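You operate a simulated robot arm through the tools that you are given. There is no shell and no other tool. Be economical: measure what you need, move in short steps, check, and stop when the job is done.

The job below is to be done with a simulated two-armed robot. You get a single attempt, and the scene is never put back.

Task
Take the blue napkin from the table and lay it out flat on the fan bench.

It is judged by the outcome, as a careful person would: the job done as asked, and still so three seconds after it is handed in. It fails if anything else is knocked over, pushed out of place, dropped, spilled or broken. Flat cloth is picked up by pressing the open fingertips on it (5 to 10 N) and closing them slowly along it; thin cloth reads only 2 to 8 mm in the jaws.

Robot
Two 6-joint arms with two-finger parallel grippers on one trunk, on a base that drives. Base frame: it is fixed to the floor where the robot stands at the start and does not move with it; the origin is under the middle of the robot, x ahead of it, y to its left, z up; the surface under the hand at the start is at about z = 0.86. Units: m, rad, N and s.
The left shoulder is at the start at [0.08, 0.216, 1.61], the right one opposite. With the tool pointing down near the work surface each hand reaches from about 0.1 to 0.68 m from the robot's upright axis, wherever it stands, measured 20 degrees to its own side. Places, roughly: fan bench [2.6, 0.6, 0.4]. Payload 3.43 kg a hand.
Tool frame (each hand has its own): the origin (TCP) lies between the finger pads and is the grasp point; the fingertips stand 0.03 m ahead of it; z points along the fingers, y is the line along which they close. The gripper opens to 0.094 m. The fingers are 0.028 m wide and 0.01 m thick; the gripper's body (0.05 by 0.096 m) begins 0.055 m behind the TCP.
Orientation is that of the tool frame in the base frame, as a unit quaternion [x, y, z, w]. With the fingers straight down and closing along the base's y, the tool's x points along the base's -x, its y along +y and its z along -z.

Tools
- The arms move only by the tool move_arm. It takes "left_moves", "right_moves" or both (then of equal length, played together; a hand with none holds still); each is text: rows parted by semicolons, each of 7 numbers parted by spaces: the closure in counts, from 0 (fully open) to 255 (shut), then the shift along the base's x, y, z in m, then the turn, a rotation vector about the base's x, y, z in rad. In form: claw x y z wx wy wz; .... A call has 1 to 8 rows; each row is the pose to reach, as a shift and turn from the pose commanded when the call began. A row lasts 0.2 s, in which the tool goes at most 0.05 m and 0.15 rad; a call with a longer step from one row to the next is refused whole, and so is a gripper value outside its range. A pose out of reach is approached as far as the arm can. The call stops where the force on the tool passes 40 N (or 10 N more than at its start, if that is more) or the arm is blocked; 0.2 s more then pass. Each finger travels about 0.072 m/s and halts on what it meets, pressing with about 32 N; the grip force reading is that of the motor and also rises with nothing between the fingers. The clock runs only during rows and for 0.2 s after the last one: add rows that repeat a pose to give the fingers time. The reply holds the time, the measured pose of the TCP, the force on the tool along the base axes, the opening and the grip force, in the units named above and with some noise, with the torque about the TCP (base axes, N m) and any sound that the robot's microphone picked up.
- Cameras (640 x 400 px; columns grow to the right, rows downward): "scene" is now at [0.1009, 0.0007, 1.761]; the picture's right is [0.02, -1.00, 0.00], its down [-0.83, -0.02, -0.55] and it looks along [0.55, 0.01, -0.83] (base axes); focal length 278 px, centre (320, 200). "left" rides on the left gripper at [0.076, -0.014, -0.102] in its tool frame; the picture's right is [0.18, 0.98, 0.00], its down [-0.75, 0.14, -0.64] and it looks along [-0.63, 0.12, 0.77] (tool axes); focal length 243 px, centre (320, 200). "right" rides on the right gripper at [0.076, 0.014, -0.102] in its tool frame; the picture's right is [-0.18, 0.98, 0.00], its down [-0.75, -0.14, -0.64] and it looks along [-0.63, -0.12, 0.77] (tool axes); focal length 243 px, centre (320, 200). There is no depth. A picture from a camera that has moved, and an enlarged one, comes with that camera's place and axes in the base frame and with its lens.
- camera(camera): a new picture of that camera. The clock stands still meanwhile.
- lift_body(by): slides the trunk up (or, below 0, down) by that many m; the arms and the scene camera ride with it, the base frame stays. It gives what a move gives, with no picture.
- roll_base(legs): drives the robot by 1 to 6 legs, each [ahead, left, turn to the left] in m, m and rad, along the robot's own axes; the way and the turn of a leg run together, so that a leg with both is an arc; at most 1.5 m and 3.142 rad a leg. The arms and the cameras ride along, it lands a little off, and it stops where it bumps. It gives what a move gives.
- head_to(pan, tilt): turns the head with the scene camera to pan (to the left, within 1.501 rad either way) and tilt (down, from -0.506 to 1.204), counted from straight ahead of the robot. It gives what a move gives.
- zoom(camera, box): a new picture of the part [left, top, right, bottom] of that camera's present view, enlarged. The clock stands still meanwhile.
- finish_job(): hands the job in; it is judged then, once.

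Work in short steps. Places have to be worked out from the pictures, the camera data and where the tool is seen: move nearer, look again, correct. Check each grasp and each placing, and mend what went wrong. You have 120 turns and 92 pictures in all, those below and enlarged ones among them. Open the grippers and draw the arms clear of the work before you hand the job in, unless the task says otherwise; then end with one line.

The tools are called after "Emit:" as name(argument=value, ...) on one line, values as JSON. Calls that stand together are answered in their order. move_arm: Moves the arms, as the interface text tells. Its arguments: {"type":"object","properties":{"left_moves":{"type":"string"},"right_moves":{"type":"string"}},"required":[]} The other tools are called the same way: lift_body (by) slides the trunk up or down; roll_base (legs) drives the base; head_to (pan, tilt) turns the head that bears the scene camera; camera (camera) takes a picture; zoom (camera, box) takes an enlarged picture of a part of a camera's view; finish_job () hands the job in.

At the start:

```text
time: 0.0
left_position: [0.5647, 0.3176, 1.0935]
left_orientation: [0.001, 1.0, 0.0, 0.0]
left_ft_force: [0.2, -0.2, 0.2]
left_torque: [-0.03, 0.02, -0.01]
left_grip_width: 0.0937
left_grip_force: 0.0
right_position: [0.5686, -0.1701, 1.0338]
right_orientation: [-0.001, 1.0, 0.0, -0.001]
right_ft_force: [-0.8, -0.1, 0.3]
right_torque: [0.03, 0.02, 0.01]
right_grip_width: 0.0938
right_grip_force: 0.0
trunk travel left (down, up): [-0.84, 0.0]
robot x, y, heading: [-0.0015, 0.0017, 0.002]
head pan, tilt: [0.024, 0.983]
```

scene: 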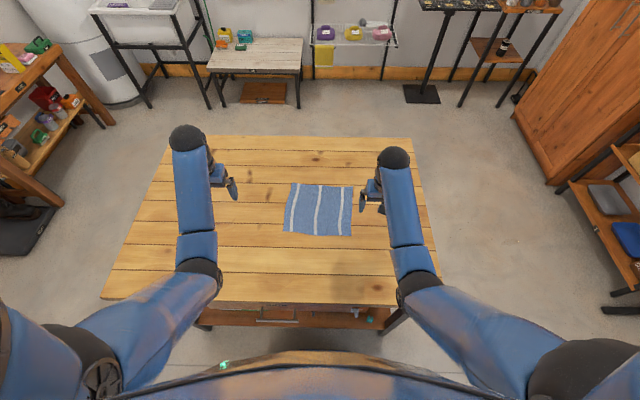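
right: 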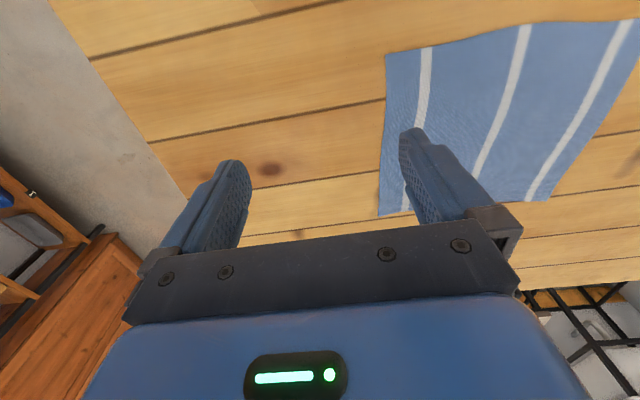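
left: 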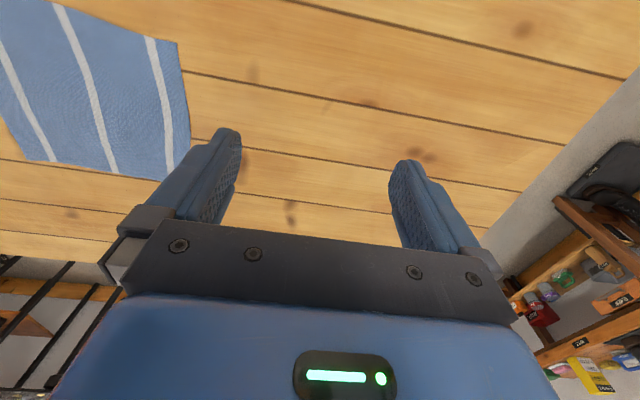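

The napkin looks to lie at about x 0.55–0.78, y −0.12–0.14. I look closer at the bench, then at the floor around the table.

Emit:
zoom(camera="scene", box=[160, 0, 400, 150])

Emit:
zoom(camera="scene", box=[260, 170, 380, 245])

```text
2.67 times, centred on (280, 75) of scene
camera zoom: at [0.1009, 0.0007, 1.761], right [0.02, -1.0, 0.0], down [-0.83, -0.02, -0.55], along [0.55, 0.01, -0.83], focal length 740 px, centre (427, 533)
```

zoom: 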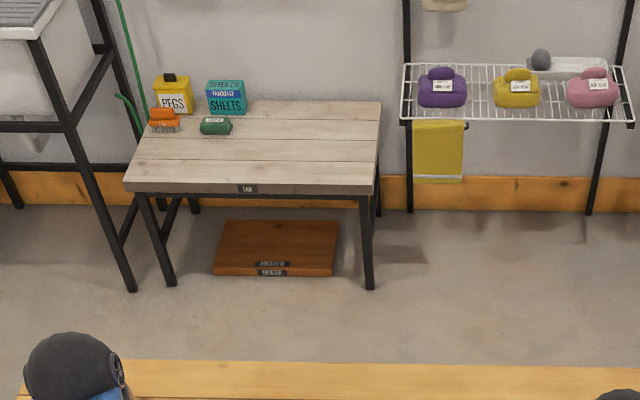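

```text
5.33 times, centred on (320, 208) of scene
camera zoom: at [0.1009, 0.0007, 1.761], right [0.02, -1.0, 0.0], down [-0.83, -0.02, -0.55], along [0.55, 0.01, -0.83], focal length 1480 px, centre (320, 160)
```

zoom: 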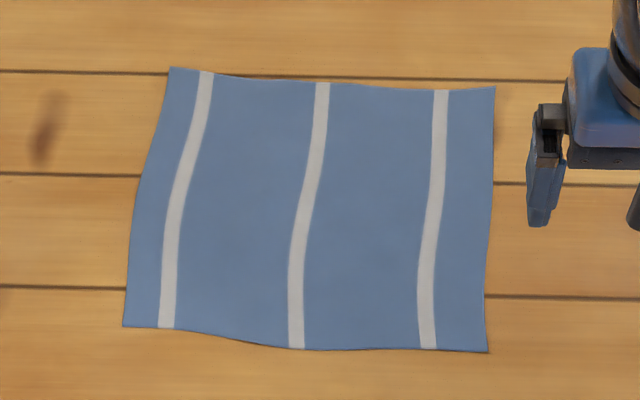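

Bench top spans about x 2.24–2.82, y 0.21–1.0, with a few items at its back left, so I will lay the napkin at the front right of centre. First I hover both hands above the near corners of the napkin with the fingers partly open.

Emit:
move_arm(left_moves="40 0.002 -0.04 -0.02 0 0 0;80 0.004 -0.08 -0.05 0 0 0;120 0.006 -0.12 -0.08 0 0 0;146 0.008 -0.16 -0.1 0 0 0;146 0.01 -0.19 -0.12 0 0 0;146 0.01 -0.208 -0.14 0 0 0", right_moves="40 0.001 0.02 -0.01 0 0 0;80 0.002 0.04 -0.03 0 0 0;120 0.003 0.06 -0.05 0 0 0;146 0.003 0.08 -0.07 0 0 0;146 0.003 0.095 -0.08 0 0 0;146 0.003 0.095 -0.08 0 0 0")

Emit:
camera(camera="left")

Emit:
camera(camera="right")

Emit:
zoom(camera="scene", box=[240, 150, 400, 250])

```text
time: 1.4
left_position: [0.5753, 0.1104, 0.9544]
left_orientation: [0.0, 1.0, -0.001, 0.0]
left_ft_force: [0.8, -0.3, -0.1]
left_torque: [0.02, 0.02, 0.02]
left_grip_width: 0.0402
left_grip_force: 0.0
right_position: [0.5712, -0.0745, 0.9524]
right_orientation: [0.0, 1.0, 0.0, 0.001]
right_ft_force: [-0.6, -0.3, -0.4]
right_torque: [0.0, 0.0, 0.01]
right_grip_width: 0.0401
right_grip_force: 0.0
trunk travel left (down, up): [-0.84, 0.0]
robot x, y, heading: [0.0022, -0.0033, -0.002]
head pan, tilt: [0.024, 0.983]
```

```text
86 pictures are left
camera left: at [0.4977, 0.0956, 1.0557], right [-0.18, 0.98, 0.0], down [0.75, 0.14, 0.64], along [0.63, 0.12, -0.77], focal length 243 px, centre (320, 200)
```

left: 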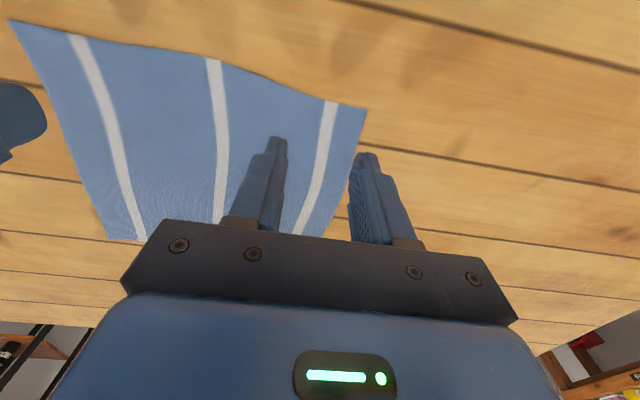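

```text
85 pictures are left
camera right: at [0.4956, -0.0601, 1.0541], right [0.18, 0.98, 0.0], down [0.75, -0.14, 0.64], along [0.63, -0.12, -0.77], focal length 243 px, centre (320, 200)
```

right: 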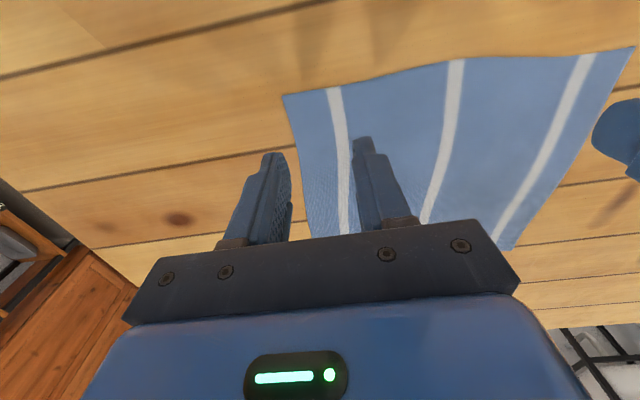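

```text
4.00 times, centred on (320, 200) of scene
camera zoom: at [0.1014, 0.0001, 1.761], right [0.02, -1.0, 0.0], down [-0.83, -0.02, -0.55], along [0.55, 0.01, -0.83], focal length 1110 px, centre (320, 200)
```

zoom: 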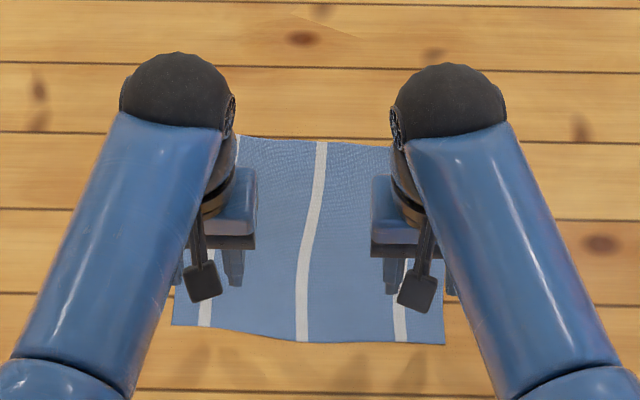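

The corners check out at about (0.557, 0.143) and (0.547, −0.10). I narrow the fingers a little, shift inward, and descend close to the cloth.

Emit:
move_arm(left_moves="168 0 -0.007 -0.02 0 0 0;168 0 -0.007 -0.04 0 0 0;168 0 -0.007 -0.055 0 0 0;168 0 -0.007 -0.06 0 0 0", right_moves="168 0.003 0.01 -0.02 0 0 0;168 0.003 0.01 -0.04 0 0 0;168 0.003 0.01 -0.053 0 0 0;168 0.003 0.01 -0.058 0 0 0")

```text
time: 2.4
left_position: [0.574, 0.1047, 0.8936]
left_orientation: [0.0, 1.0, 0.0, 0.0]
left_ft_force: [-1.0, 0.0, 0.0]
left_torque: [-0.04, 0.0, 0.01]
left_grip_width: 0.0321
left_grip_force: 0.1
right_position: [0.5742, -0.0636, 0.8945]
right_orientation: [0.0, 1.0, 0.0, 0.0]
right_ft_force: [-0.5, -0.6, 0.4]
right_torque: [0.0, 0.0, -0.05]
right_grip_width: 0.0322
right_grip_force: 0.1
trunk travel left (down, up): [-0.84, 0.0]
robot x, y, heading: [-0.0015, 0.0021, 0.001]
head pan, tilt: [0.024, 0.983]
```

No contact yet; I lower slowly by a few more mm.

Emit:
move_arm(left_moves="168 0 0 -0.002 0 0 0;168 0 0 -0.004 0 0 0;168 0 0 -0.004 0 0 0", right_moves="168 0 0 -0.002 0 0 0;168 0 0 -0.004 0 0 0;168 0 0 -0.004 0 0 0")

```text
time: 3.2
left_position: [0.5738, 0.1036, 0.8921]
left_orientation: [0.0, 1.0, 0.0, 0.003]
left_ft_force: [0.9, 0.4, 12.9]
left_torque: [0.09, 0.07, -0.02]
left_grip_width: 0.032
left_grip_force: 0.0
right_position: [0.5739, -0.064, 0.8919]
right_orientation: [0.0, 1.0, 0.0, 0.002]
right_ft_force: [0.3, -0.3, 0.0]
right_torque: [-0.03, -0.04, 0.01]
right_grip_width: 0.032
right_grip_force: 0.0
trunk travel left (down, up): [-0.84, 0.0]
robot x, y, heading: [-0.0004, -0.0006, 0.001]
head pan, tilt: [0.024, 0.983]
```

Left is pressing at 13 N, right not yet. I ease the left up 1 mm and lower the right 2 mm.

Emit:
move_arm(left_moves="168 0 0 0.001 0 0 0;168 0 0 0.001 0 0 0", right_moves="168 0 0 -0.001 0 0 0;168 0 0 -0.002 0 0 0")

```text
time: 3.8
left_position: [0.5711, 0.1041, 0.8919]
left_orientation: [0.0, 1.0, 0.0, 0.0]
left_ft_force: [1.3, 0.3, 3.7]
left_torque: [-0.02, 0.01, 0.04]
left_grip_width: 0.0316
left_grip_force: 0.0
right_position: [0.5745, -0.0643, 0.8915]
right_orientation: [-0.001, 1.0, 0.001, 0.003]
right_ft_force: [-2.3, 1.4, 16.4]
right_torque: [-0.2, 0.15, -0.04]
right_grip_width: 0.0321
right_grip_force: 0.0
trunk travel left (down, up): [-0.84, 0.0]
robot x, y, heading: [0.003, 0.001, 0.004]
head pan, tilt: [0.024, 0.983]
```

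About 9 N per mm: left +4 N wanted, right −8 N. I adjust and close slowly in the same call.

Emit:
move_arm(left_moves="168 0 0 -0.0005 0 0 0;180 0 0 -0.0005 0 0 0;192 0 0 -0.0005 0 0 0;204 0 0 -0.0005 0 0 0;218 0 0 -0.0005 0 0 0;232 0 0 -0.0005 0 0 0;246 0 0 -0.0005 0 0 0;255 0 0 -0.0005 0 0 0", right_moves="168 0 0 0.0008 0 0 0;180 0 0 0.0008 0 0 0;192 0 0 0.0008 0 0 0;204 0 0 0.0008 0 0 0;218 0 0 0.0008 0 0 0;232 0 0 0.0008 0 0 0;246 0 0 0.0008 0 0 0;255 0 0 0.0008 0 0 0")

Emit:
move_arm(left_moves="255 0 0 0 0 0 0;255 0 0 0 0 0 0", right_moves="255 0 0 0 0 0 0;255 0 0 0 0 0 0")

Emit:
camera(camera="left")

Emit:
camera(camera="right")

```text
time: 5.6
left_position: [0.571, 0.1043, 0.8915]
left_orientation: [0.0, 1.0, 0.001, 0.001]
left_ft_force: [0.6, -0.5, -0.1]
left_torque: [-0.01, 0.02, 0.0]
left_grip_width: 0.0
left_grip_force: 32.3
right_position: [0.5743, -0.0644, 0.8903]
right_orientation: [0.0, 1.0, 0.0, 0.001]
right_ft_force: [1.5, 0.4, 27.1]
right_torque: [-0.05, 0.19, 0.0]
right_grip_width: 0.002
right_grip_force: 31.8
trunk travel left (down, up): [-0.84, 0.0]
robot x, y, heading: [-0.0018, 0.0009, -0.004]
head pan, tilt: [0.024, 0.983]
```

```text
time: 6.2
left_position: [0.5707, 0.1047, 0.8914]
left_orientation: [-0.001, 1.0, 0.0, 0.001]
left_ft_force: [0.7, -0.3, 0.0]
left_torque: [-0.03, -0.03, 0.01]
left_grip_width: 0.0002
left_grip_force: 31.9
right_position: [0.5737, -0.0637, 0.8912]
right_orientation: [0.001, 1.0, 0.0, 0.002]
right_ft_force: [2.7, 1.5, 28.3]
right_torque: [-0.02, 0.18, 0.03]
right_grip_width: 0.002
right_grip_force: 31.6
trunk travel left (down, up): [-0.84, 0.0]
robot x, y, heading: [0.0004, -0.0001, 0.0]
head pan, tilt: [0.024, 0.983]
```

```text
83 pictures are left
camera left: at [0.4949, 0.0895, 0.9931], right [-0.18, 0.98, 0.0], down [0.75, 0.14, 0.64], along [0.63, 0.12, -0.77], focal length 243 px, centre (320, 200)
```

left: 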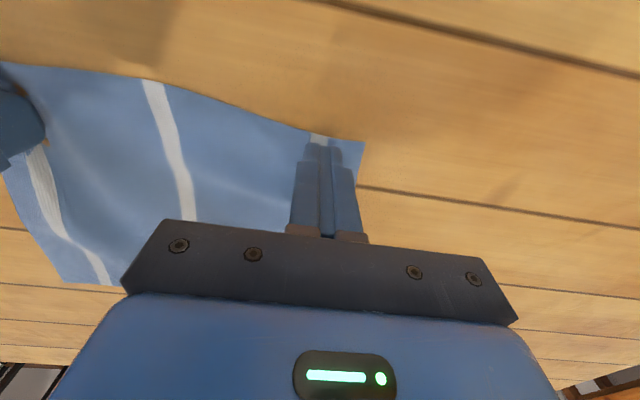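

```text
82 pictures are left
camera right: at [0.4974, -0.0494, 0.9927], right [0.18, 0.98, 0.0], down [0.75, -0.14, 0.65], along [0.63, -0.12, -0.76], focal length 243 px, centre (320, 200)
```

right: 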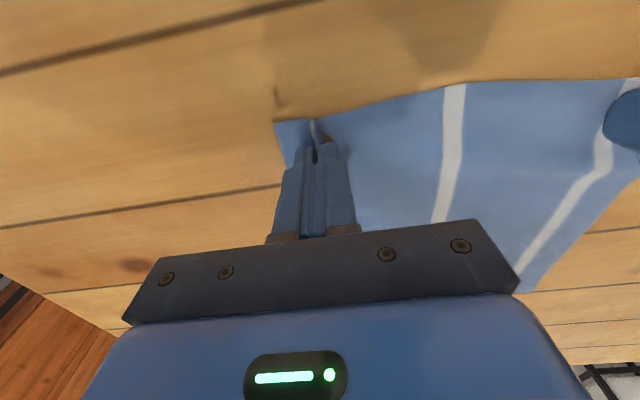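

Right has the cloth (2 mm); left closed empty. I ease the right up 2 mm, and reopen the left just above the cloth and press again.

Emit:
move_arm(left_moves="255 0 0 0.006 0 0 0;200 0 0 0.006 0 0 0;168 0 0 0.006 0 0 0;168 0 0 0.002 0 0 0;168 0 0 -0.0005 0 0 0;168 0 0 -0.0005 0 0 0", right_moves="255 0 0 0.002 0 0 0;255 0 0 0.002 0 0 0;255 0 0 0.002 0 0 0;255 0 0 0.002 0 0 0;255 0 0 0.002 0 0 0;255 0 0 0.002 0 0 0")

Emit:
camera(camera="left")

```text
time: 7.6
left_position: [0.5754, 0.1036, 0.891]
left_orientation: [-0.001, 1.0, 0.001, 0.003]
left_ft_force: [-1.7, 0.9, 9.9]
left_torque: [0.11, 0.11, 0.0]
left_grip_width: 0.0321
left_grip_force: 0.0
right_position: [0.5714, -0.0633, 0.8915]
right_orientation: [0.0, 1.0, 0.0, 0.0]
right_ft_force: [1.4, 0.6, 6.1]
right_torque: [0.0, 0.02, 0.0]
right_grip_width: 0.002
right_grip_force: 31.7
trunk travel left (down, up): [-0.84, 0.0]
robot x, y, heading: [-0.0017, 0.0011, 0.002]
head pan, tilt: [0.024, 0.983]
```

```text
81 pictures are left
camera left: at [0.4967, 0.089, 0.9927], right [-0.18, 0.98, 0.0], down [0.75, 0.14, 0.64], along [0.63, 0.12, -0.76], focal length 243 px, centre (320, 200)
```

left: 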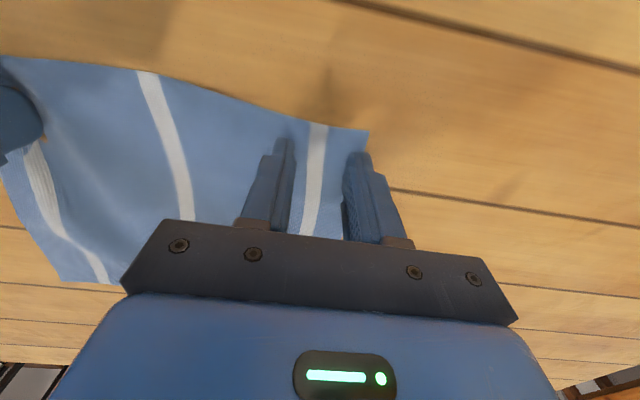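

Left is pressing at 10 N on the cloth; I close it slowly.

Emit:
move_arm(left_moves="180 0 0 -0.0003 0 0 0;192 0 0 -0.0003 0 0 0;204 0 0 -0.0003 0 0 0;216 0 0 -0.0003 0 0 0;228 0 0 -0.0003 0 0 0;240 0 0 -0.0003 0 0 0;255 0 0 -0.0003 0 0 0;255 0 0 -0.0003 0 0 0")

Emit:
camera(camera="left")

```text
time: 9.4
left_position: [0.5732, 0.1016, 0.8915]
left_orientation: [0.001, 1.0, 0.001, 0.002]
left_ft_force: [3.2, -9.7, 23.6]
left_torque: [-0.23, 0.17, 0.12]
left_grip_width: 0.0021
left_grip_force: 31.5
right_position: [0.5732, -0.0654, 0.8923]
right_orientation: [-0.001, 1.0, 0.001, 0.0]
right_ft_force: [0.3, 6.9, -0.2]
right_torque: [0.19, 0.0, -0.08]
right_grip_width: 0.0016
right_grip_force: 31.9
trunk travel left (down, up): [-0.84, 0.0]
robot x, y, heading: [-0.0008, -0.0039, 0.0]
head pan, tilt: [0.024, 0.983]
```

```text
80 pictures are left
camera left: at [0.4963, 0.0874, 0.9926], right [-0.18, 0.98, 0.0], down [0.75, 0.14, 0.64], along [0.63, 0.12, -0.76], focal length 243 px, centre (320, 200)
```

left: 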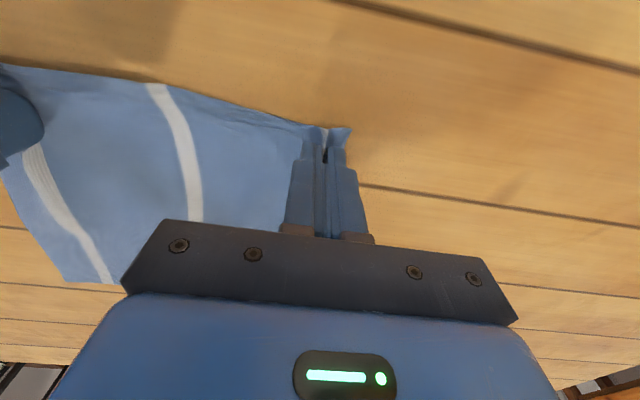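

Both hands hold cloth, with about 8 N of tension between them. I relieve it by a few mm and lift gently.

Emit:
move_arm(left_moves="255 0 -0.002 0.003 0 0 0;255 0 -0.003 0.01 0 0 0;255 0 -0.003 0.03 0 0 0;255 0 -0.003 0.06 0 0 0;255 0 -0.003 0.1 0 0 0;255 0 -0.003 0.14 0 0 0;255 0 -0.003 0.18 0 0 0;255 0 -0.003 0.22 0 0 0", right_moves="255 0 0.002 0.003 0 0 0;255 0 0.003 0.01 0 0 0;255 0 0.003 0.03 0 0 0;255 0 0.003 0.06 0 0 0;255 0 0.003 0.1 0 0 0;255 0 0.003 0.14 0 0 0;255 0 0.003 0.18 0 0 0;255 0 0.003 0.22 0 0 0")

Emit:
camera(camera="scene")

Emit:
camera(camera="left")

```text
time: 11.2
left_position: [0.5774, 0.1007, 1.1063]
left_orientation: [0.0, 1.0, 0.0, -0.001]
left_ft_force: [-0.1, -1.7, -0.6]
left_torque: [-0.02, -0.01, 0.02]
left_grip_width: 0.0015
left_grip_force: 32.1
left hand out of reach, approached as far as the arm can: row 8
right_position: [0.5742, -0.0622, 1.1107]
right_orientation: [0.001, 1.0, 0.0, 0.0]
right_ft_force: [0.5, 1.0, 0.5]
right_torque: [0.07, -0.01, -0.06]
right_grip_width: 0.0017
right_grip_force: 32.3
trunk travel left (down, up): [-0.84, 0.0]
robot x, y, heading: [-0.0015, -0.0013, -0.001]
head pan, tilt: [0.024, 0.983]
```

```text
79 pictures are left
camera scene: at [0.1008, 0.0008, 1.7609], right [0.02, -1.0, 0.0], down [-0.83, -0.02, -0.55], along [0.55, 0.01, -0.83], focal length 278 px, centre (320, 200)
```

scene: 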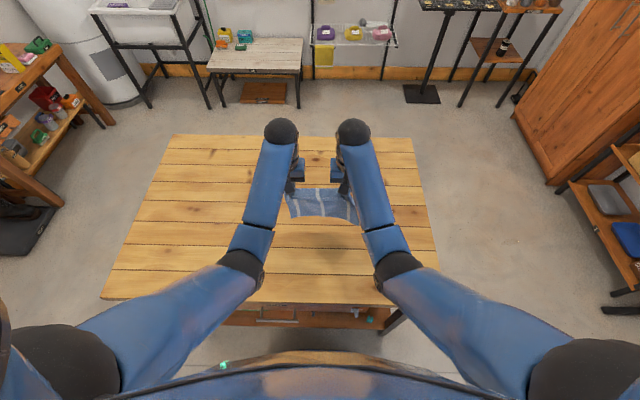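

```text
78 pictures are left
camera left: at [0.5004, 0.0865, 1.2079], right [-0.18, 0.98, 0.0], down [0.75, 0.14, 0.64], along [0.63, 0.12, -0.77], focal length 243 px, centre (320, 200)
```

left: 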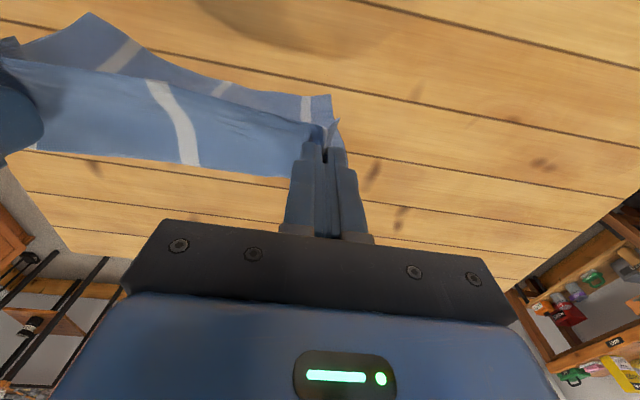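

The napkin hangs from both hands. I drive right and forward past the table (its right edge ~y −0.4), stopping to look before going left.

Emit:
roll_base(legs=[[0, -1.05, 0], [1.0, 0, 0], [0.5, 0, 0]])

Emit:
head_to(pan=0.4, tilt=0.7)

Emit:
camera(camera="scene")

```text
time: 23.9
left_position: [2.0752, -0.9219, 1.1056]
left_orientation: [-0.01, 1.0, 0.0, 0.001]
left_ft_force: [-0.9, -1.1, 0.5]
left_torque: [-0.03, -0.05, 0.03]
left_grip_width: 0.0016
left_grip_force: 31.7
right_position: [2.0746, -1.0833, 1.1118]
right_orientation: [-0.01, 1.0, 0.0, 0.002]
right_ft_force: [0.1, 2.0, 0.1]
right_torque: [0.06, 0.01, -0.03]
right_grip_width: 0.0019
right_grip_force: 31.6
trunk travel left (down, up): [-0.84, 0.0]
robot x, y, heading: [1.5016, -1.0336, 0.016]
head pan, tilt: [0.024, 0.983]
```

```text
time: 24.7
left_position: [2.0768, -0.921, 1.1065]
left_orientation: [-0.011, 1.0, 0.0, 0.001]
left_ft_force: [0.0, -2.4, -0.6]
left_torque: [-0.11, -0.02, 0.02]
left_grip_width: 0.0021
left_grip_force: 31.5
right_position: [2.0757, -1.0839, 1.1106]
right_orientation: [-0.01, 1.0, -0.001, 0.001]
right_ft_force: [-0.3, 2.0, -0.3]
right_torque: [0.02, 0.01, -0.02]
right_grip_width: 0.0015
right_grip_force: 31.8
trunk travel left (down, up): [-0.84, 0.0]
robot x, y, heading: [1.4976, -1.0342, 0.014]
head pan, tilt: [0.4, 0.7]
```

```text
77 pictures are left
camera scene: at [1.609, -0.9999, 1.7831], right [0.41, -0.91, 0.0], down [-0.59, -0.26, -0.76], along [0.7, 0.31, -0.64], focal length 278 px, centre (320, 200)
```

scene: 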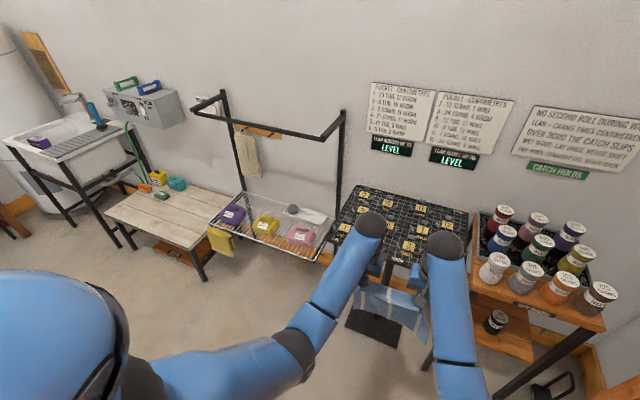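

The board on its stand (front x ≳ 2.3) and the rack bar (x ≈ 2.5, z ≈ 1.3) clear my hands at x ≈ 2.1. I edge forward slightly, straighten, and slide left to the bench.

Emit:
roll_base(legs=[[0.05, 0, -0.014], [0, 0.75, 0], [0, 0.73, 0]])

Emit:
head_to(pan=0.0, tilt=1.0)

Emit:
camera(camera="scene")

```text
time: 33.0
left_position: [2.1134, 0.5667, 1.1057]
left_orientation: [-0.004, 1.0, 0.001, 0.001]
left_ft_force: [-0.9, -2.1, -0.6]
left_torque: [-0.01, 0.04, 0.01]
left_grip_width: 0.002
left_grip_force: 32.0
right_position: [2.1119, 0.4031, 1.1096]
right_orientation: [-0.005, 1.0, 0.001, 0.001]
right_ft_force: [0.9, 2.4, -0.6]
right_torque: [0.03, 0.01, 0.01]
right_grip_width: 0.0019
right_grip_force: 32.3
trunk travel left (down, up): [-0.84, 0.0]
robot x, y, heading: [1.5393, 0.4596, 0.012]
head pan, tilt: [0.4, 0.7]
```

```text
time: 33.8
left_position: [2.1142, 0.5681, 1.1057]
left_orientation: [-0.004, 1.0, 0.0, 0.001]
left_ft_force: [0.2, -2.1, 0.3]
left_torque: [-0.03, 0.04, 0.03]
left_grip_width: 0.0016
left_grip_force: 31.9
right_position: [2.1117, 0.4045, 1.11]
right_orientation: [-0.005, 1.0, 0.0, 0.001]
right_ft_force: [-0.9, 1.4, -0.3]
right_torque: [0.07, 0.01, 0.0]
right_grip_width: 0.0018
right_grip_force: 32.0
trunk travel left (down, up): [-0.84, 0.0]
robot x, y, heading: [1.5376, 0.4624, 0.01]
head pan, tilt: [0.0, 1.0]
```

```text
76 pictures are left
camera scene: at [1.6371, 0.461, 1.7598], right [0.01, -1.0, 0.0], down [-0.84, -0.01, -0.54], along [0.54, 0.01, -0.84], focal length 278 px, centre (320, 200)
```

scene: 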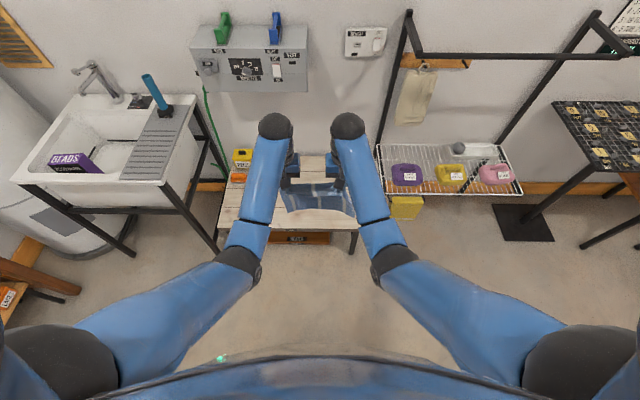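

The robot stands before the bench with the cloth hanging; the base reaches only ~0.19 m ahead of its axis, so I can get close. First I lower the trunk 0.33 m and look.

Emit:
lift_body(by=-0.33)

Emit:
head_to(pan=0.0, tilt=0.8)

Emit:
camera(camera="scene")

Emit:
camera(camera="right")

```text
time: 37.1
left_position: [2.1142, 0.5674, 0.7751]
left_orientation: [-0.004, 1.0, 0.0, 0.0]
left_ft_force: [0.7, -2.1, 0.4]
left_torque: [-0.02, 0.02, 0.03]
left_grip_width: 0.0016
left_grip_force: 32.2
right_position: [2.1112, 0.4032, 0.7802]
right_orientation: [-0.005, 1.0, 0.0, 0.0]
right_ft_force: [-0.6, 1.6, 1.0]
right_torque: [0.04, 0.02, 0.01]
right_grip_width: 0.002
right_grip_force: 32.5
trunk travel left (down, up): [-0.51, 0.33]
robot x, y, heading: [1.5359, 0.4606, 0.012]
head pan, tilt: [0.0, 1.0]
```

```text
time: 37.8
left_position: [2.1138, 0.5673, 0.7764]
left_orientation: [-0.005, 1.0, 0.0, 0.001]
left_ft_force: [-0.1, -1.0, -0.3]
left_torque: [-0.06, -0.03, 0.01]
left_grip_width: 0.0016
left_grip_force: 32.2
right_position: [2.1123, 0.4059, 0.7802]
right_orientation: [-0.005, 1.0, -0.001, 0.001]
right_ft_force: [0.7, 1.8, 0.1]
right_torque: [0.0, -0.01, -0.04]
right_grip_width: 0.0019
right_grip_force: 32.2
trunk travel left (down, up): [-0.51, 0.33]
robot x, y, heading: [1.5365, 0.4595, 0.007]
head pan, tilt: [0.0, 0.799]
```

```text
75 pictures are left
camera scene: at [1.6479, 0.4607, 1.4449], right [0.01, -1.0, 0.0], down [-0.72, -0.01, -0.7], along [0.7, 0.01, -0.72], focal length 278 px, centre (320, 200)
```

scene: 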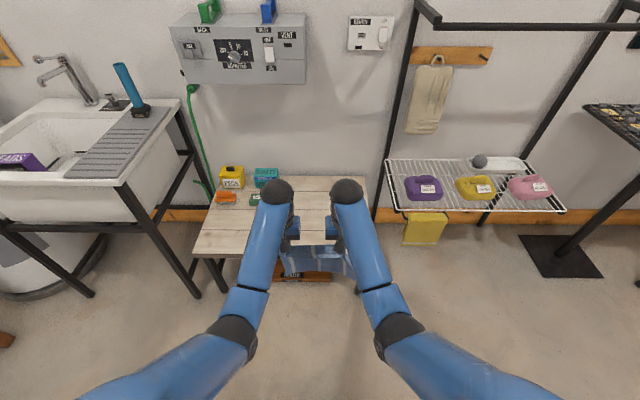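

```text
74 pictures are left
camera right: at [2.0356, 0.4186, 0.8822], right [0.17, 0.98, 0.0], down [0.75, -0.13, 0.64], along [0.63, -0.11, -0.77], focal length 243 px, centre (320, 200)
```

right: 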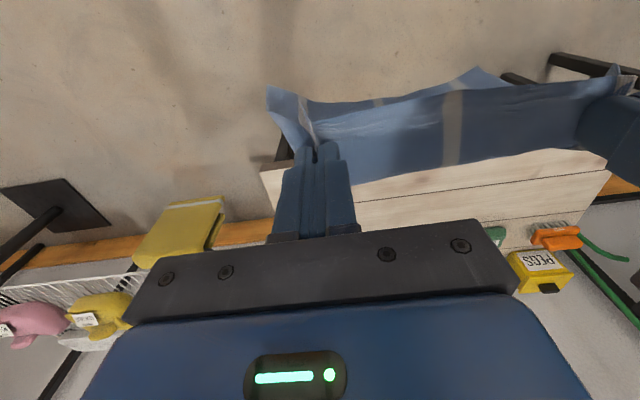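

Two views put the bench front edge at x ≈ 2.31, right edge y ≈ 0.23, top z ≈ 0.4. I drive 0.38 m forward with the cloth still well above it.

Emit:
roll_base(legs=[[0.38, 0.015, -0.008]])

Emit:
camera(camera="scene")

Emit:
camera(camera="left")

```text
time: 40.2
left_position: [2.4895, 0.5812, 0.7757]
left_orientation: [-0.002, 1.0, -0.001, 0.001]
left_ft_force: [0.3, -1.5, 0.4]
left_torque: [-0.01, -0.01, 0.06]
left_grip_width: 0.0016
left_grip_force: 31.9
right_position: [2.4868, 0.4186, 0.7798]
right_orientation: [-0.002, 1.0, 0.0, 0.0]
right_ft_force: [-0.3, 2.4, -0.1]
right_torque: [0.08, -0.02, -0.01]
right_grip_width: 0.0018
right_grip_force: 32.6
trunk travel left (down, up): [-0.51, 0.33]
robot x, y, heading: [1.9143, 0.4784, 0.005]
head pan, tilt: [0.0, 0.799]
```

```text
73 pictures are left
camera scene: at [2.0227, 0.477, 1.445], right [0.0, -1.0, 0.0], down [-0.72, 0.0, -0.7], along [0.7, 0.0, -0.72], focal length 278 px, centre (320, 200)
```

scene: 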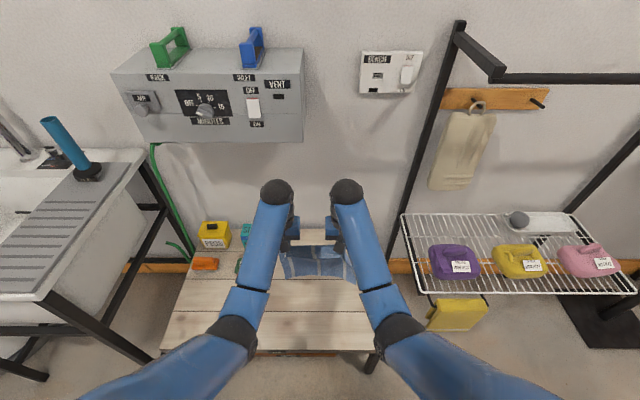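

```text
72 pictures are left
camera left: at [2.4121, 0.5657, 0.8776], right [-0.19, 0.98, 0.0], down [0.75, 0.14, 0.64], along [0.63, 0.12, -0.77], focal length 243 px, centre (320, 200)
```

left: 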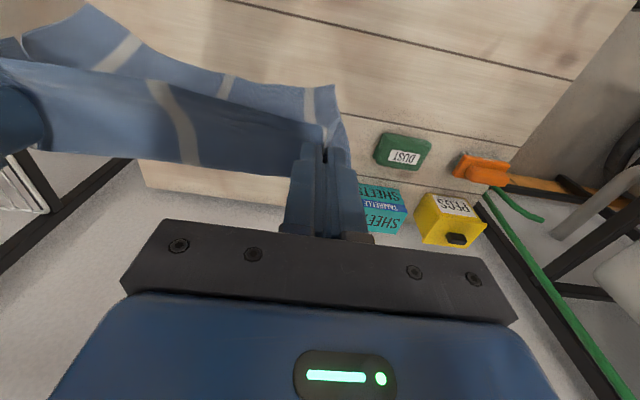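

Cloth hangs vertically and everything is clear. I lower the trunk 0.06 m, then reach 0.07 m forward while lowering until the free edge is just above the bench.

Emit:
lift_body(by=-0.06)

Emit:
move_arm(left_moves="255 0.01 0.001 -0.01 0 0 0;255 0.02 0.002 -0.025 0 0 0;255 0.035 0.003 -0.035 0 0 0;255 0.05 0.003 -0.045 0 0 0;255 0.06 0.003 -0.055 0 0 0;255 0.07 0.003 -0.055 0 0 0;255 0.07 0.003 -0.055 0 0 0", right_moves="255 0.01 -0.001 -0.012 0 0 0;255 0.02 -0.002 -0.028 0 0 0;255 0.035 -0.003 -0.038 0 0 0;255 0.05 -0.003 -0.048 0 0 0;255 0.06 -0.003 -0.058 0 0 0;255 0.07 -0.003 -0.059 0 0 0;255 0.07 -0.003 -0.059 0 0 0")

Emit:
camera(camera="scene")

Emit:
camera(camera="left")

```text
time: 41.2
left_position: [2.4902, 0.5799, 0.7157]
left_orientation: [-0.002, 1.0, 0.0, 0.001]
left_ft_force: [0.1, -1.6, 0.0]
left_torque: [-0.03, -0.02, 0.03]
left_grip_width: 0.0019
left_grip_force: 32.1
right_position: [2.4853, 0.4183, 0.7208]
right_orientation: [-0.001, 1.0, 0.0, 0.0]
right_ft_force: [0.0, 1.5, 0.7]
right_torque: [0.05, 0.0, -0.03]
right_grip_width: 0.0014
right_grip_force: 32.3
trunk travel left (down, up): [-0.45, 0.39]
robot x, y, heading: [1.9108, 0.4763, 0.005]
head pan, tilt: [0.0, 0.799]
```

```text
time: 42.8
left_position: [2.5611, 0.583, 0.6604]
left_orientation: [-0.001, 1.0, 0.0, 0.002]
left_ft_force: [-0.3, -8.3, -1.2]
left_torque: [-0.24, 0.04, 0.1]
left_grip_width: 0.0019
left_grip_force: 32.1
right_position: [2.5567, 0.4164, 0.6613]
right_orientation: [-0.001, 1.0, 0.0, 0.0]
right_ft_force: [0.6, 8.3, -0.1]
right_torque: [0.25, 0.01, -0.1]
right_grip_width: 0.0019
right_grip_force: 32.1
trunk travel left (down, up): [-0.45, 0.39]
robot x, y, heading: [1.9117, 0.48, 0.001]
head pan, tilt: [0.0, 0.799]
```

```text
71 pictures are left
camera scene: at [2.0229, 0.4771, 1.3849], right [0.0, -1.0, 0.0], down [-0.72, 0.0, -0.7], along [0.7, 0.0, -0.72], focal length 278 px, centre (320, 200)
```

scene: 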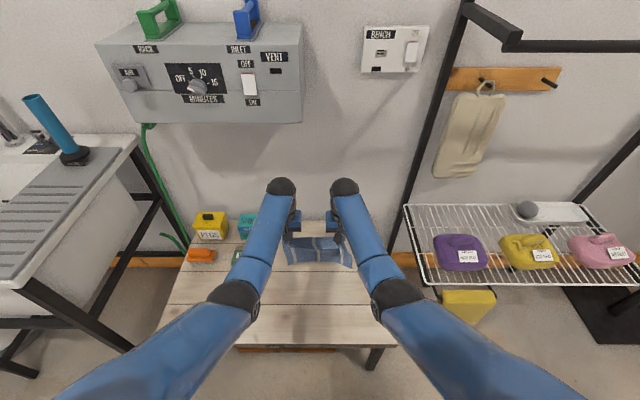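

```text
70 pictures are left
camera left: at [2.4826, 0.5681, 0.7627], right [-0.19, 0.98, 0.0], down [0.75, 0.14, 0.64], along [0.63, 0.12, -0.77], focal length 243 px, centre (320, 200)
```

left: 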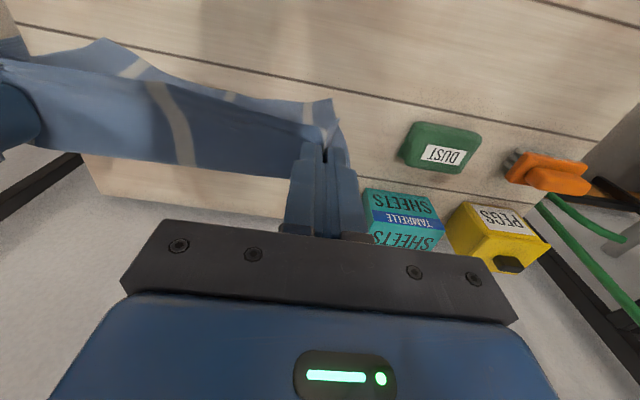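

The free edge is now just above the bench. I drive 3 cm further for margin, then lower and draw the hands back along an arc so the far edge lands first.

Emit:
roll_base(legs=[[0.03, 0, 0]])

Emit:
move_arm(left_moves="255 0 -0.001 -0.02 0 0 0;255 -0.005 -0.001 -0.04 0 0 0;255 -0.03 -0.001 -0.055 0 0 0;255 -0.055 -0.001 -0.07 0 0 0;255 -0.08 -0.001 -0.085 0 0 0;255 -0.105 -0.001 -0.1 0 0 0;255 -0.13 -0.001 -0.12 0 0 0;255 -0.15 -0.001 -0.14 0 0 0", right_moves="255 0 0.001 -0.02 0 0 0;255 -0.005 0.001 -0.04 0 0 0;255 -0.03 0.001 -0.055 0 0 0;255 -0.055 0.001 -0.07 0 0 0;255 -0.08 0.001 -0.085 0 0 0;255 -0.105 0.001 -0.1 0 0 0;255 -0.13 0.001 -0.12 0 0 0;255 -0.15 0.001 -0.14 0 0 0")

Emit:
camera(camera="scene")

Emit:
camera(camera="left")

```text
time: 43.6
left_position: [2.5861, 0.5832, 0.6626]
left_orientation: [-0.001, 1.0, 0.0, 0.002]
left_ft_force: [-0.1, -7.3, 0.1]
left_torque: [-0.21, 0.01, 0.06]
left_grip_width: 0.0016
left_grip_force: 32.6
right_position: [2.585, 0.4149, 0.6637]
right_orientation: [-0.003, 1.0, 0.001, 0.002]
right_ft_force: [-0.4, 8.5, 0.1]
right_torque: [0.21, -0.01, -0.1]
right_grip_width: 0.0018
right_grip_force: 32.1
trunk travel left (down, up): [-0.45, 0.39]
robot x, y, heading: [1.9395, 0.4778, 0.006]
head pan, tilt: [0.0, 0.799]
```

```text
time: 45.4
left_position: [2.4385, 0.5814, 0.523]
left_orientation: [-0.001, 1.0, -0.001, 0.001]
left_ft_force: [-0.6, -5.4, 0.2]
left_torque: [-0.11, 0.01, 0.09]
left_grip_width: 0.0018
left_grip_force: 32.5
right_position: [2.4354, 0.4166, 0.5231]
right_orientation: [-0.002, 1.0, 0.001, 0.002]
right_ft_force: [0.7, 4.7, 0.1]
right_torque: [0.16, 0.02, -0.07]
right_grip_width: 0.0018
right_grip_force: 31.9
trunk travel left (down, up): [-0.45, 0.39]
robot x, y, heading: [1.9431, 0.4774, 0.002]
head pan, tilt: [0.0, 0.799]
```

```text
69 pictures are left
camera scene: at [2.0514, 0.4772, 1.385], right [0.0, -1.0, 0.0], down [-0.72, 0.0, -0.7], along [0.7, 0.0, -0.72], focal length 278 px, centre (320, 200)
```

scene: 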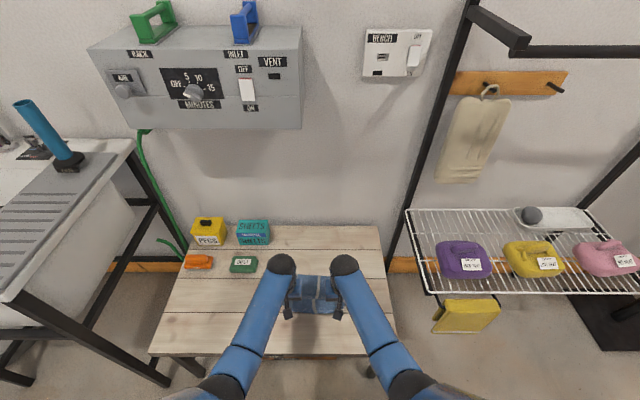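

```text
68 pictures are left
camera left: at [2.3603, 0.5667, 0.6249], right [-0.19, 0.98, 0.0], down [0.75, 0.14, 0.64], along [0.63, 0.12, -0.77], focal length 243 px, centre (320, 200)
```

left: 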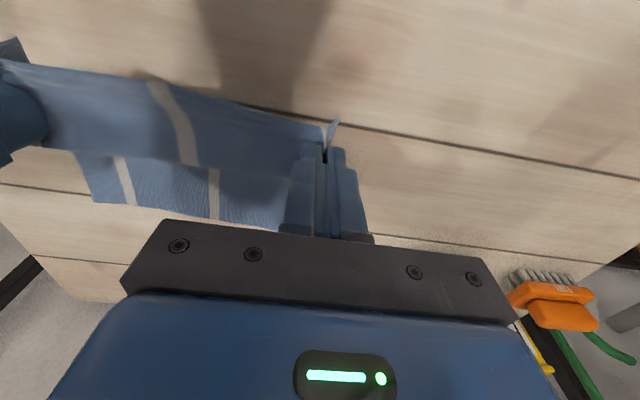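

The far edge trails forward as hoped. I continue down and slightly back, stopping a bit above the bench surface.

Emit:
move_arm(left_moves="255 -0.012 0 -0.015 0 0 0;255 -0.022 0 -0.03 0 0 0;255 -0.032 0 -0.045 0 0 0;255 -0.04 0 -0.06 0 0 0;255 -0.045 0 -0.07 0 0 0", right_moves="255 -0.012 0 -0.015 0 0 0;255 -0.022 0 -0.03 0 0 0;255 -0.032 0 -0.045 0 0 0;255 -0.04 0 -0.06 0 0 0;255 -0.045 0 -0.07 0 0 0")

Emit:
camera(camera="scene")

Emit:
camera(camera="left")

Emit:
camera(camera="right")

```text
time: 46.6
left_position: [2.394, 0.5817, 0.4514]
left_orientation: [-0.001, 1.0, 0.0, 0.0]
left_ft_force: [0.1, -4.9, 0.4]
left_torque: [-0.16, 0.03, 0.08]
left_grip_width: 0.0016
left_grip_force: 32.4
right_position: [2.3905, 0.4154, 0.4523]
right_orientation: [-0.002, 1.0, 0.0, 0.001]
right_ft_force: [0.6, 5.6, 0.5]
right_torque: [0.14, 0.01, -0.07]
right_grip_width: 0.0019
right_grip_force: 31.7
trunk travel left (down, up): [-0.45, 0.39]
robot x, y, heading: [1.9426, 0.4781, 0.007]
head pan, tilt: [0.0, 0.799]
```

```text
67 pictures are left
camera scene: at [2.052, 0.4771, 1.3849], right [0.0, -1.0, 0.0], down [-0.72, 0.0, -0.7], along [0.7, 0.0, -0.72], focal length 278 px, centre (320, 200)
```

scene: 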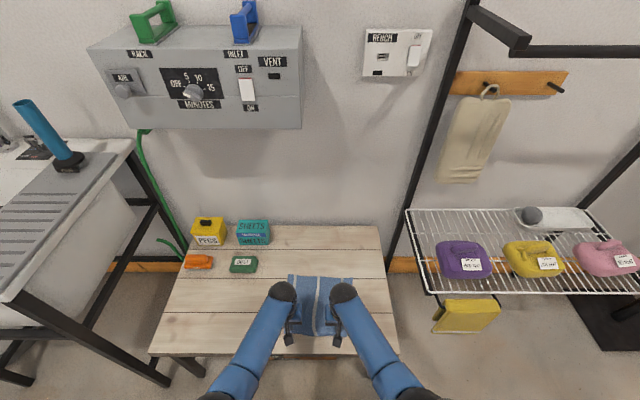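

```text
66 pictures are left
camera left: at [2.3171, 0.5668, 0.5532], right [-0.19, 0.98, 0.0], down [0.75, 0.14, 0.64], along [0.63, 0.12, -0.77], focal length 243 px, centre (320, 200)
```

left: 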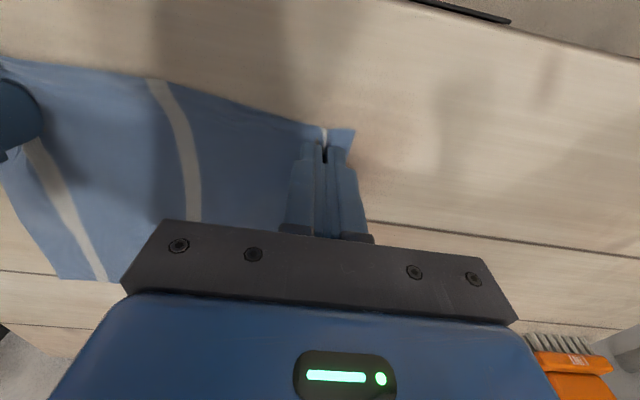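

```text
65 pictures are left
camera right: at [2.3151, 0.4301, 0.5536], right [0.18, 0.98, 0.0], down [0.75, -0.14, 0.64], along [0.63, -0.12, -0.77], focal length 243 px, centre (320, 200)
```

right: 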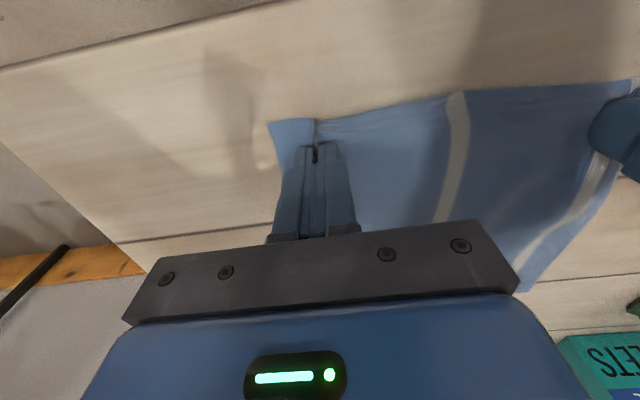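

The napkin now lies forward of the hands on the bench. I lower a few mm at a time to find the surface.

Emit:
move_arm(left_moves="255 -0.001 0 -0.003 0 0 0;255 -0.002 0 -0.006 0 0 0;255 -0.002 0 -0.006 0 0 0", right_moves="255 -0.001 0 -0.003 0 0 0;255 -0.002 0 -0.006 0 0 0;255 -0.002 0 -0.006 0 0 0")

```text
time: 47.5
left_position: [2.3965, 0.5807, 0.4509]
left_orientation: [0.0, 1.0, 0.0, 0.007]
left_ft_force: [-5.4, -0.3, 25.1]
left_torque: [0.02, 0.45, 0.03]
left_grip_width: 0.0017
left_grip_force: 32.0
right_position: [2.3927, 0.4177, 0.4505]
right_orientation: [-0.001, 1.0, 0.001, 0.007]
right_ft_force: [-3.9, 0.2, 23.0]
right_torque: [-0.06, 0.4, -0.02]
right_grip_width: 0.0019
right_grip_force: 32.4
trunk travel left (down, up): [-0.45, 0.39]
robot x, y, heading: [1.9403, 0.4767, 0.006]
head pan, tilt: [0.0, 0.799]
stopped in row 3 (left hand): the force on the tool passed its limit at 41 N (the readings are from after the stop); the commanded pose is now the measured one
```

Surface found at z ≈ 0.42. I ease up 2 mm and open slowly to about 34 mm so the pleats spread again.

Emit:
move_arm(left_moves="255 0 0 0.002 0 0 0;240 0 0 0.002 0 0 0;225 0 0 0.002 0 0 0;210 0 0 0.002 0 0 0;195 0 0 0.002 0 0 0;180 0 0 0.002 0 0 0;164 0 0 0.002 0 0 0;164 0 0 0.002 0 0 0", right_moves="255 0 0 0.002 0 0 0;240 0 0 0.002 0 0 0;225 0 0 0.002 0 0 0;210 0 0 0.002 0 0 0;195 0 0 0.002 0 0 0;180 0 0 0.002 0 0 0;164 0 0 0.002 0 0 0;164 0 0 0.002 0 0 0")

Emit:
camera(camera="left")

Emit:
camera(camera="right")

```text
time: 49.3
left_position: [2.3947, 0.5816, 0.4508]
left_orientation: [-0.001, 1.0, -0.001, 0.005]
left_ft_force: [-0.1, -2.4, 13.6]
left_torque: [-0.02, 0.2, -0.03]
left_grip_width: 0.0284
left_grip_force: 0.0
right_position: [2.3917, 0.4179, 0.4511]
right_orientation: [-0.002, 1.0, 0.001, 0.006]
right_ft_force: [0.8, 2.9, 22.5]
right_torque: [-0.03, 0.23, -0.01]
right_grip_width: 0.0268
right_grip_force: 0.0
trunk travel left (down, up): [-0.45, 0.39]
robot x, y, heading: [1.9392, 0.4759, -0.001]
head pan, tilt: [0.0, 0.799]
```

```text
64 pictures are left
camera left: at [2.3161, 0.5668, 0.5522], right [-0.19, 0.98, 0.0], down [0.75, 0.14, 0.65], along [0.64, 0.12, -0.76], focal length 243 px, centre (320, 200)
```

left: 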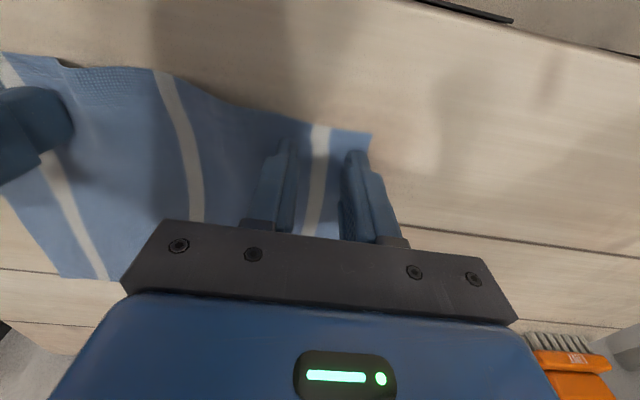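

```text
63 pictures are left
camera right: at [2.3141, 0.4314, 0.5522], right [0.18, 0.98, 0.0], down [0.75, -0.14, 0.65], along [0.64, -0.11, -0.76], focal length 243 px, centre (320, 200)
```

right: 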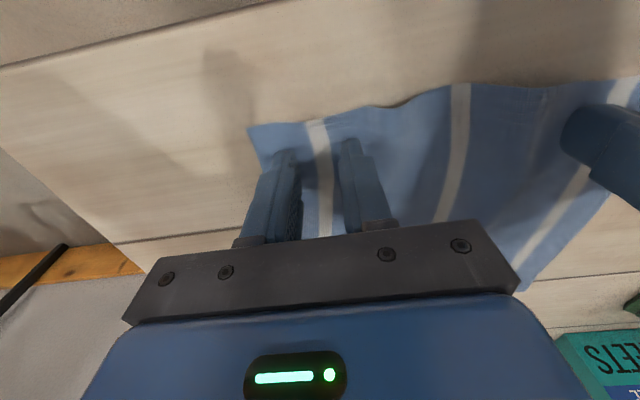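

The pleats have spread out. I lift both hands straight up, then back, to see the whole napkin.

Emit:
move_arm(left_moves="164 0 0 0.005 0 0 0;164 0 0 0.015 0 0 0;164 0 0 0.04 0 0 0;164 0 0.01 0.08 0 0 0;164 -0.03 0.03 0.11 0 0 0;164 -0.07 0.05 0.13 0 0 0;164 -0.11 0.07 0.15 0 0 0;164 -0.15 0.09 0.15 0 0 0", right_moves="164 0 0 0.005 0 0 0;164 0 0 0.015 0 0 0;164 0 0 0.04 0 0 0;164 0 -0.01 0.08 0 0 0;164 -0.03 -0.03 0.11 0 0 0;164 -0.07 -0.05 0.13 0 0 0;164 -0.11 -0.07 0.15 0 0 0;164 -0.15 -0.09 0.15 0 0 0")

Emit:
zoom(camera="scene", box=[200, 220, 440, 370])

```text
time: 51.1
left_position: [2.2425, 0.6714, 0.6004]
left_orientation: [-0.001, 1.0, 0.0, 0.005]
left_ft_force: [0.4, 0.2, 0.1]
left_torque: [0.01, -0.01, -0.03]
left_grip_width: 0.0336
left_grip_force: 0.1
right_position: [2.2408, 0.3279, 0.6016]
right_orientation: [-0.002, 1.0, 0.001, 0.005]
right_ft_force: [-0.4, 0.2, -0.2]
right_torque: [0.0, -0.02, 0.01]
right_grip_width: 0.0335
right_grip_force: 0.2
trunk travel left (down, up): [-0.45, 0.39]
robot x, y, heading: [1.94, 0.475, 0.001]
head pan, tilt: [0.0, 0.799]
```

```text
2.67 times, centred on (320, 295) of scene
camera zoom: at [2.049, 0.4769, 1.3852], right [0.0, -1.0, 0.0], down [-0.72, 0.0, -0.7], along [0.7, 0.0, -0.72], focal length 740 px, centre (320, -53)
```

zoom: 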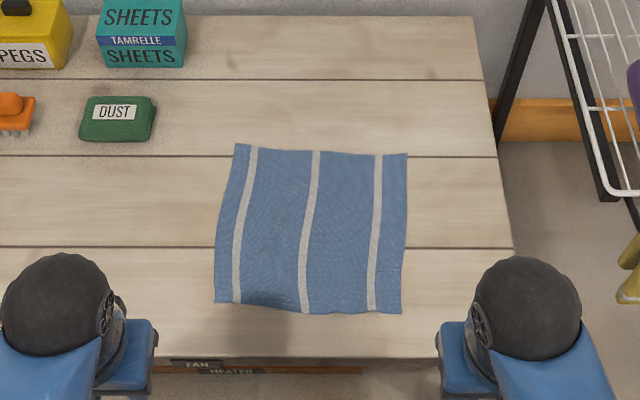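

The napkin lies fully on the bench with only a slight ripple at the near-left edge. I look closer.

Emit:
zoom(camera="scene", box=[272, 268, 360, 343])

Emit:
camera(camera="left")

```text
5.33 times, centred on (316, 306) of scene
camera zoom: at [2.049, 0.4769, 1.3852], right [0.0, -1.0, 0.0], down [-0.72, 0.0, -0.7], along [0.7, 0.0, -0.72], focal length 1480 px, centre (341, -363)
```

zoom: 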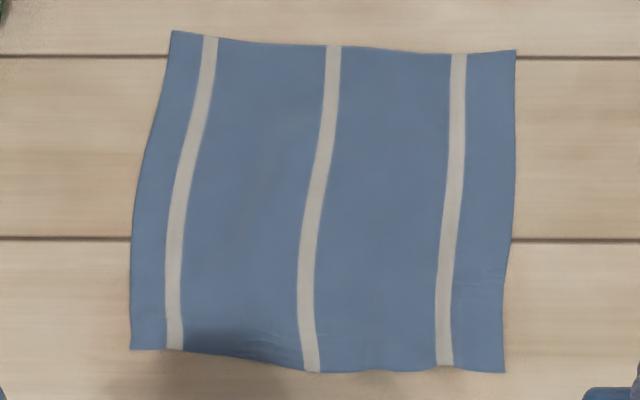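

```text
60 pictures are left
camera left: at [2.164, 0.6568, 0.7016], right [-0.19, 0.98, 0.0], down [0.75, 0.14, 0.65], along [0.64, 0.12, -0.76], focal length 243 px, centre (320, 200)
```

left: 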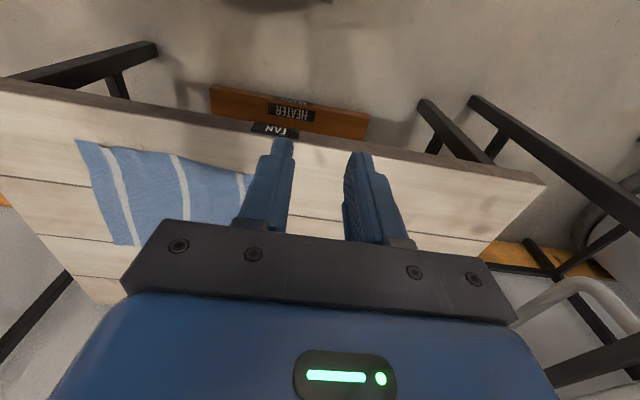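

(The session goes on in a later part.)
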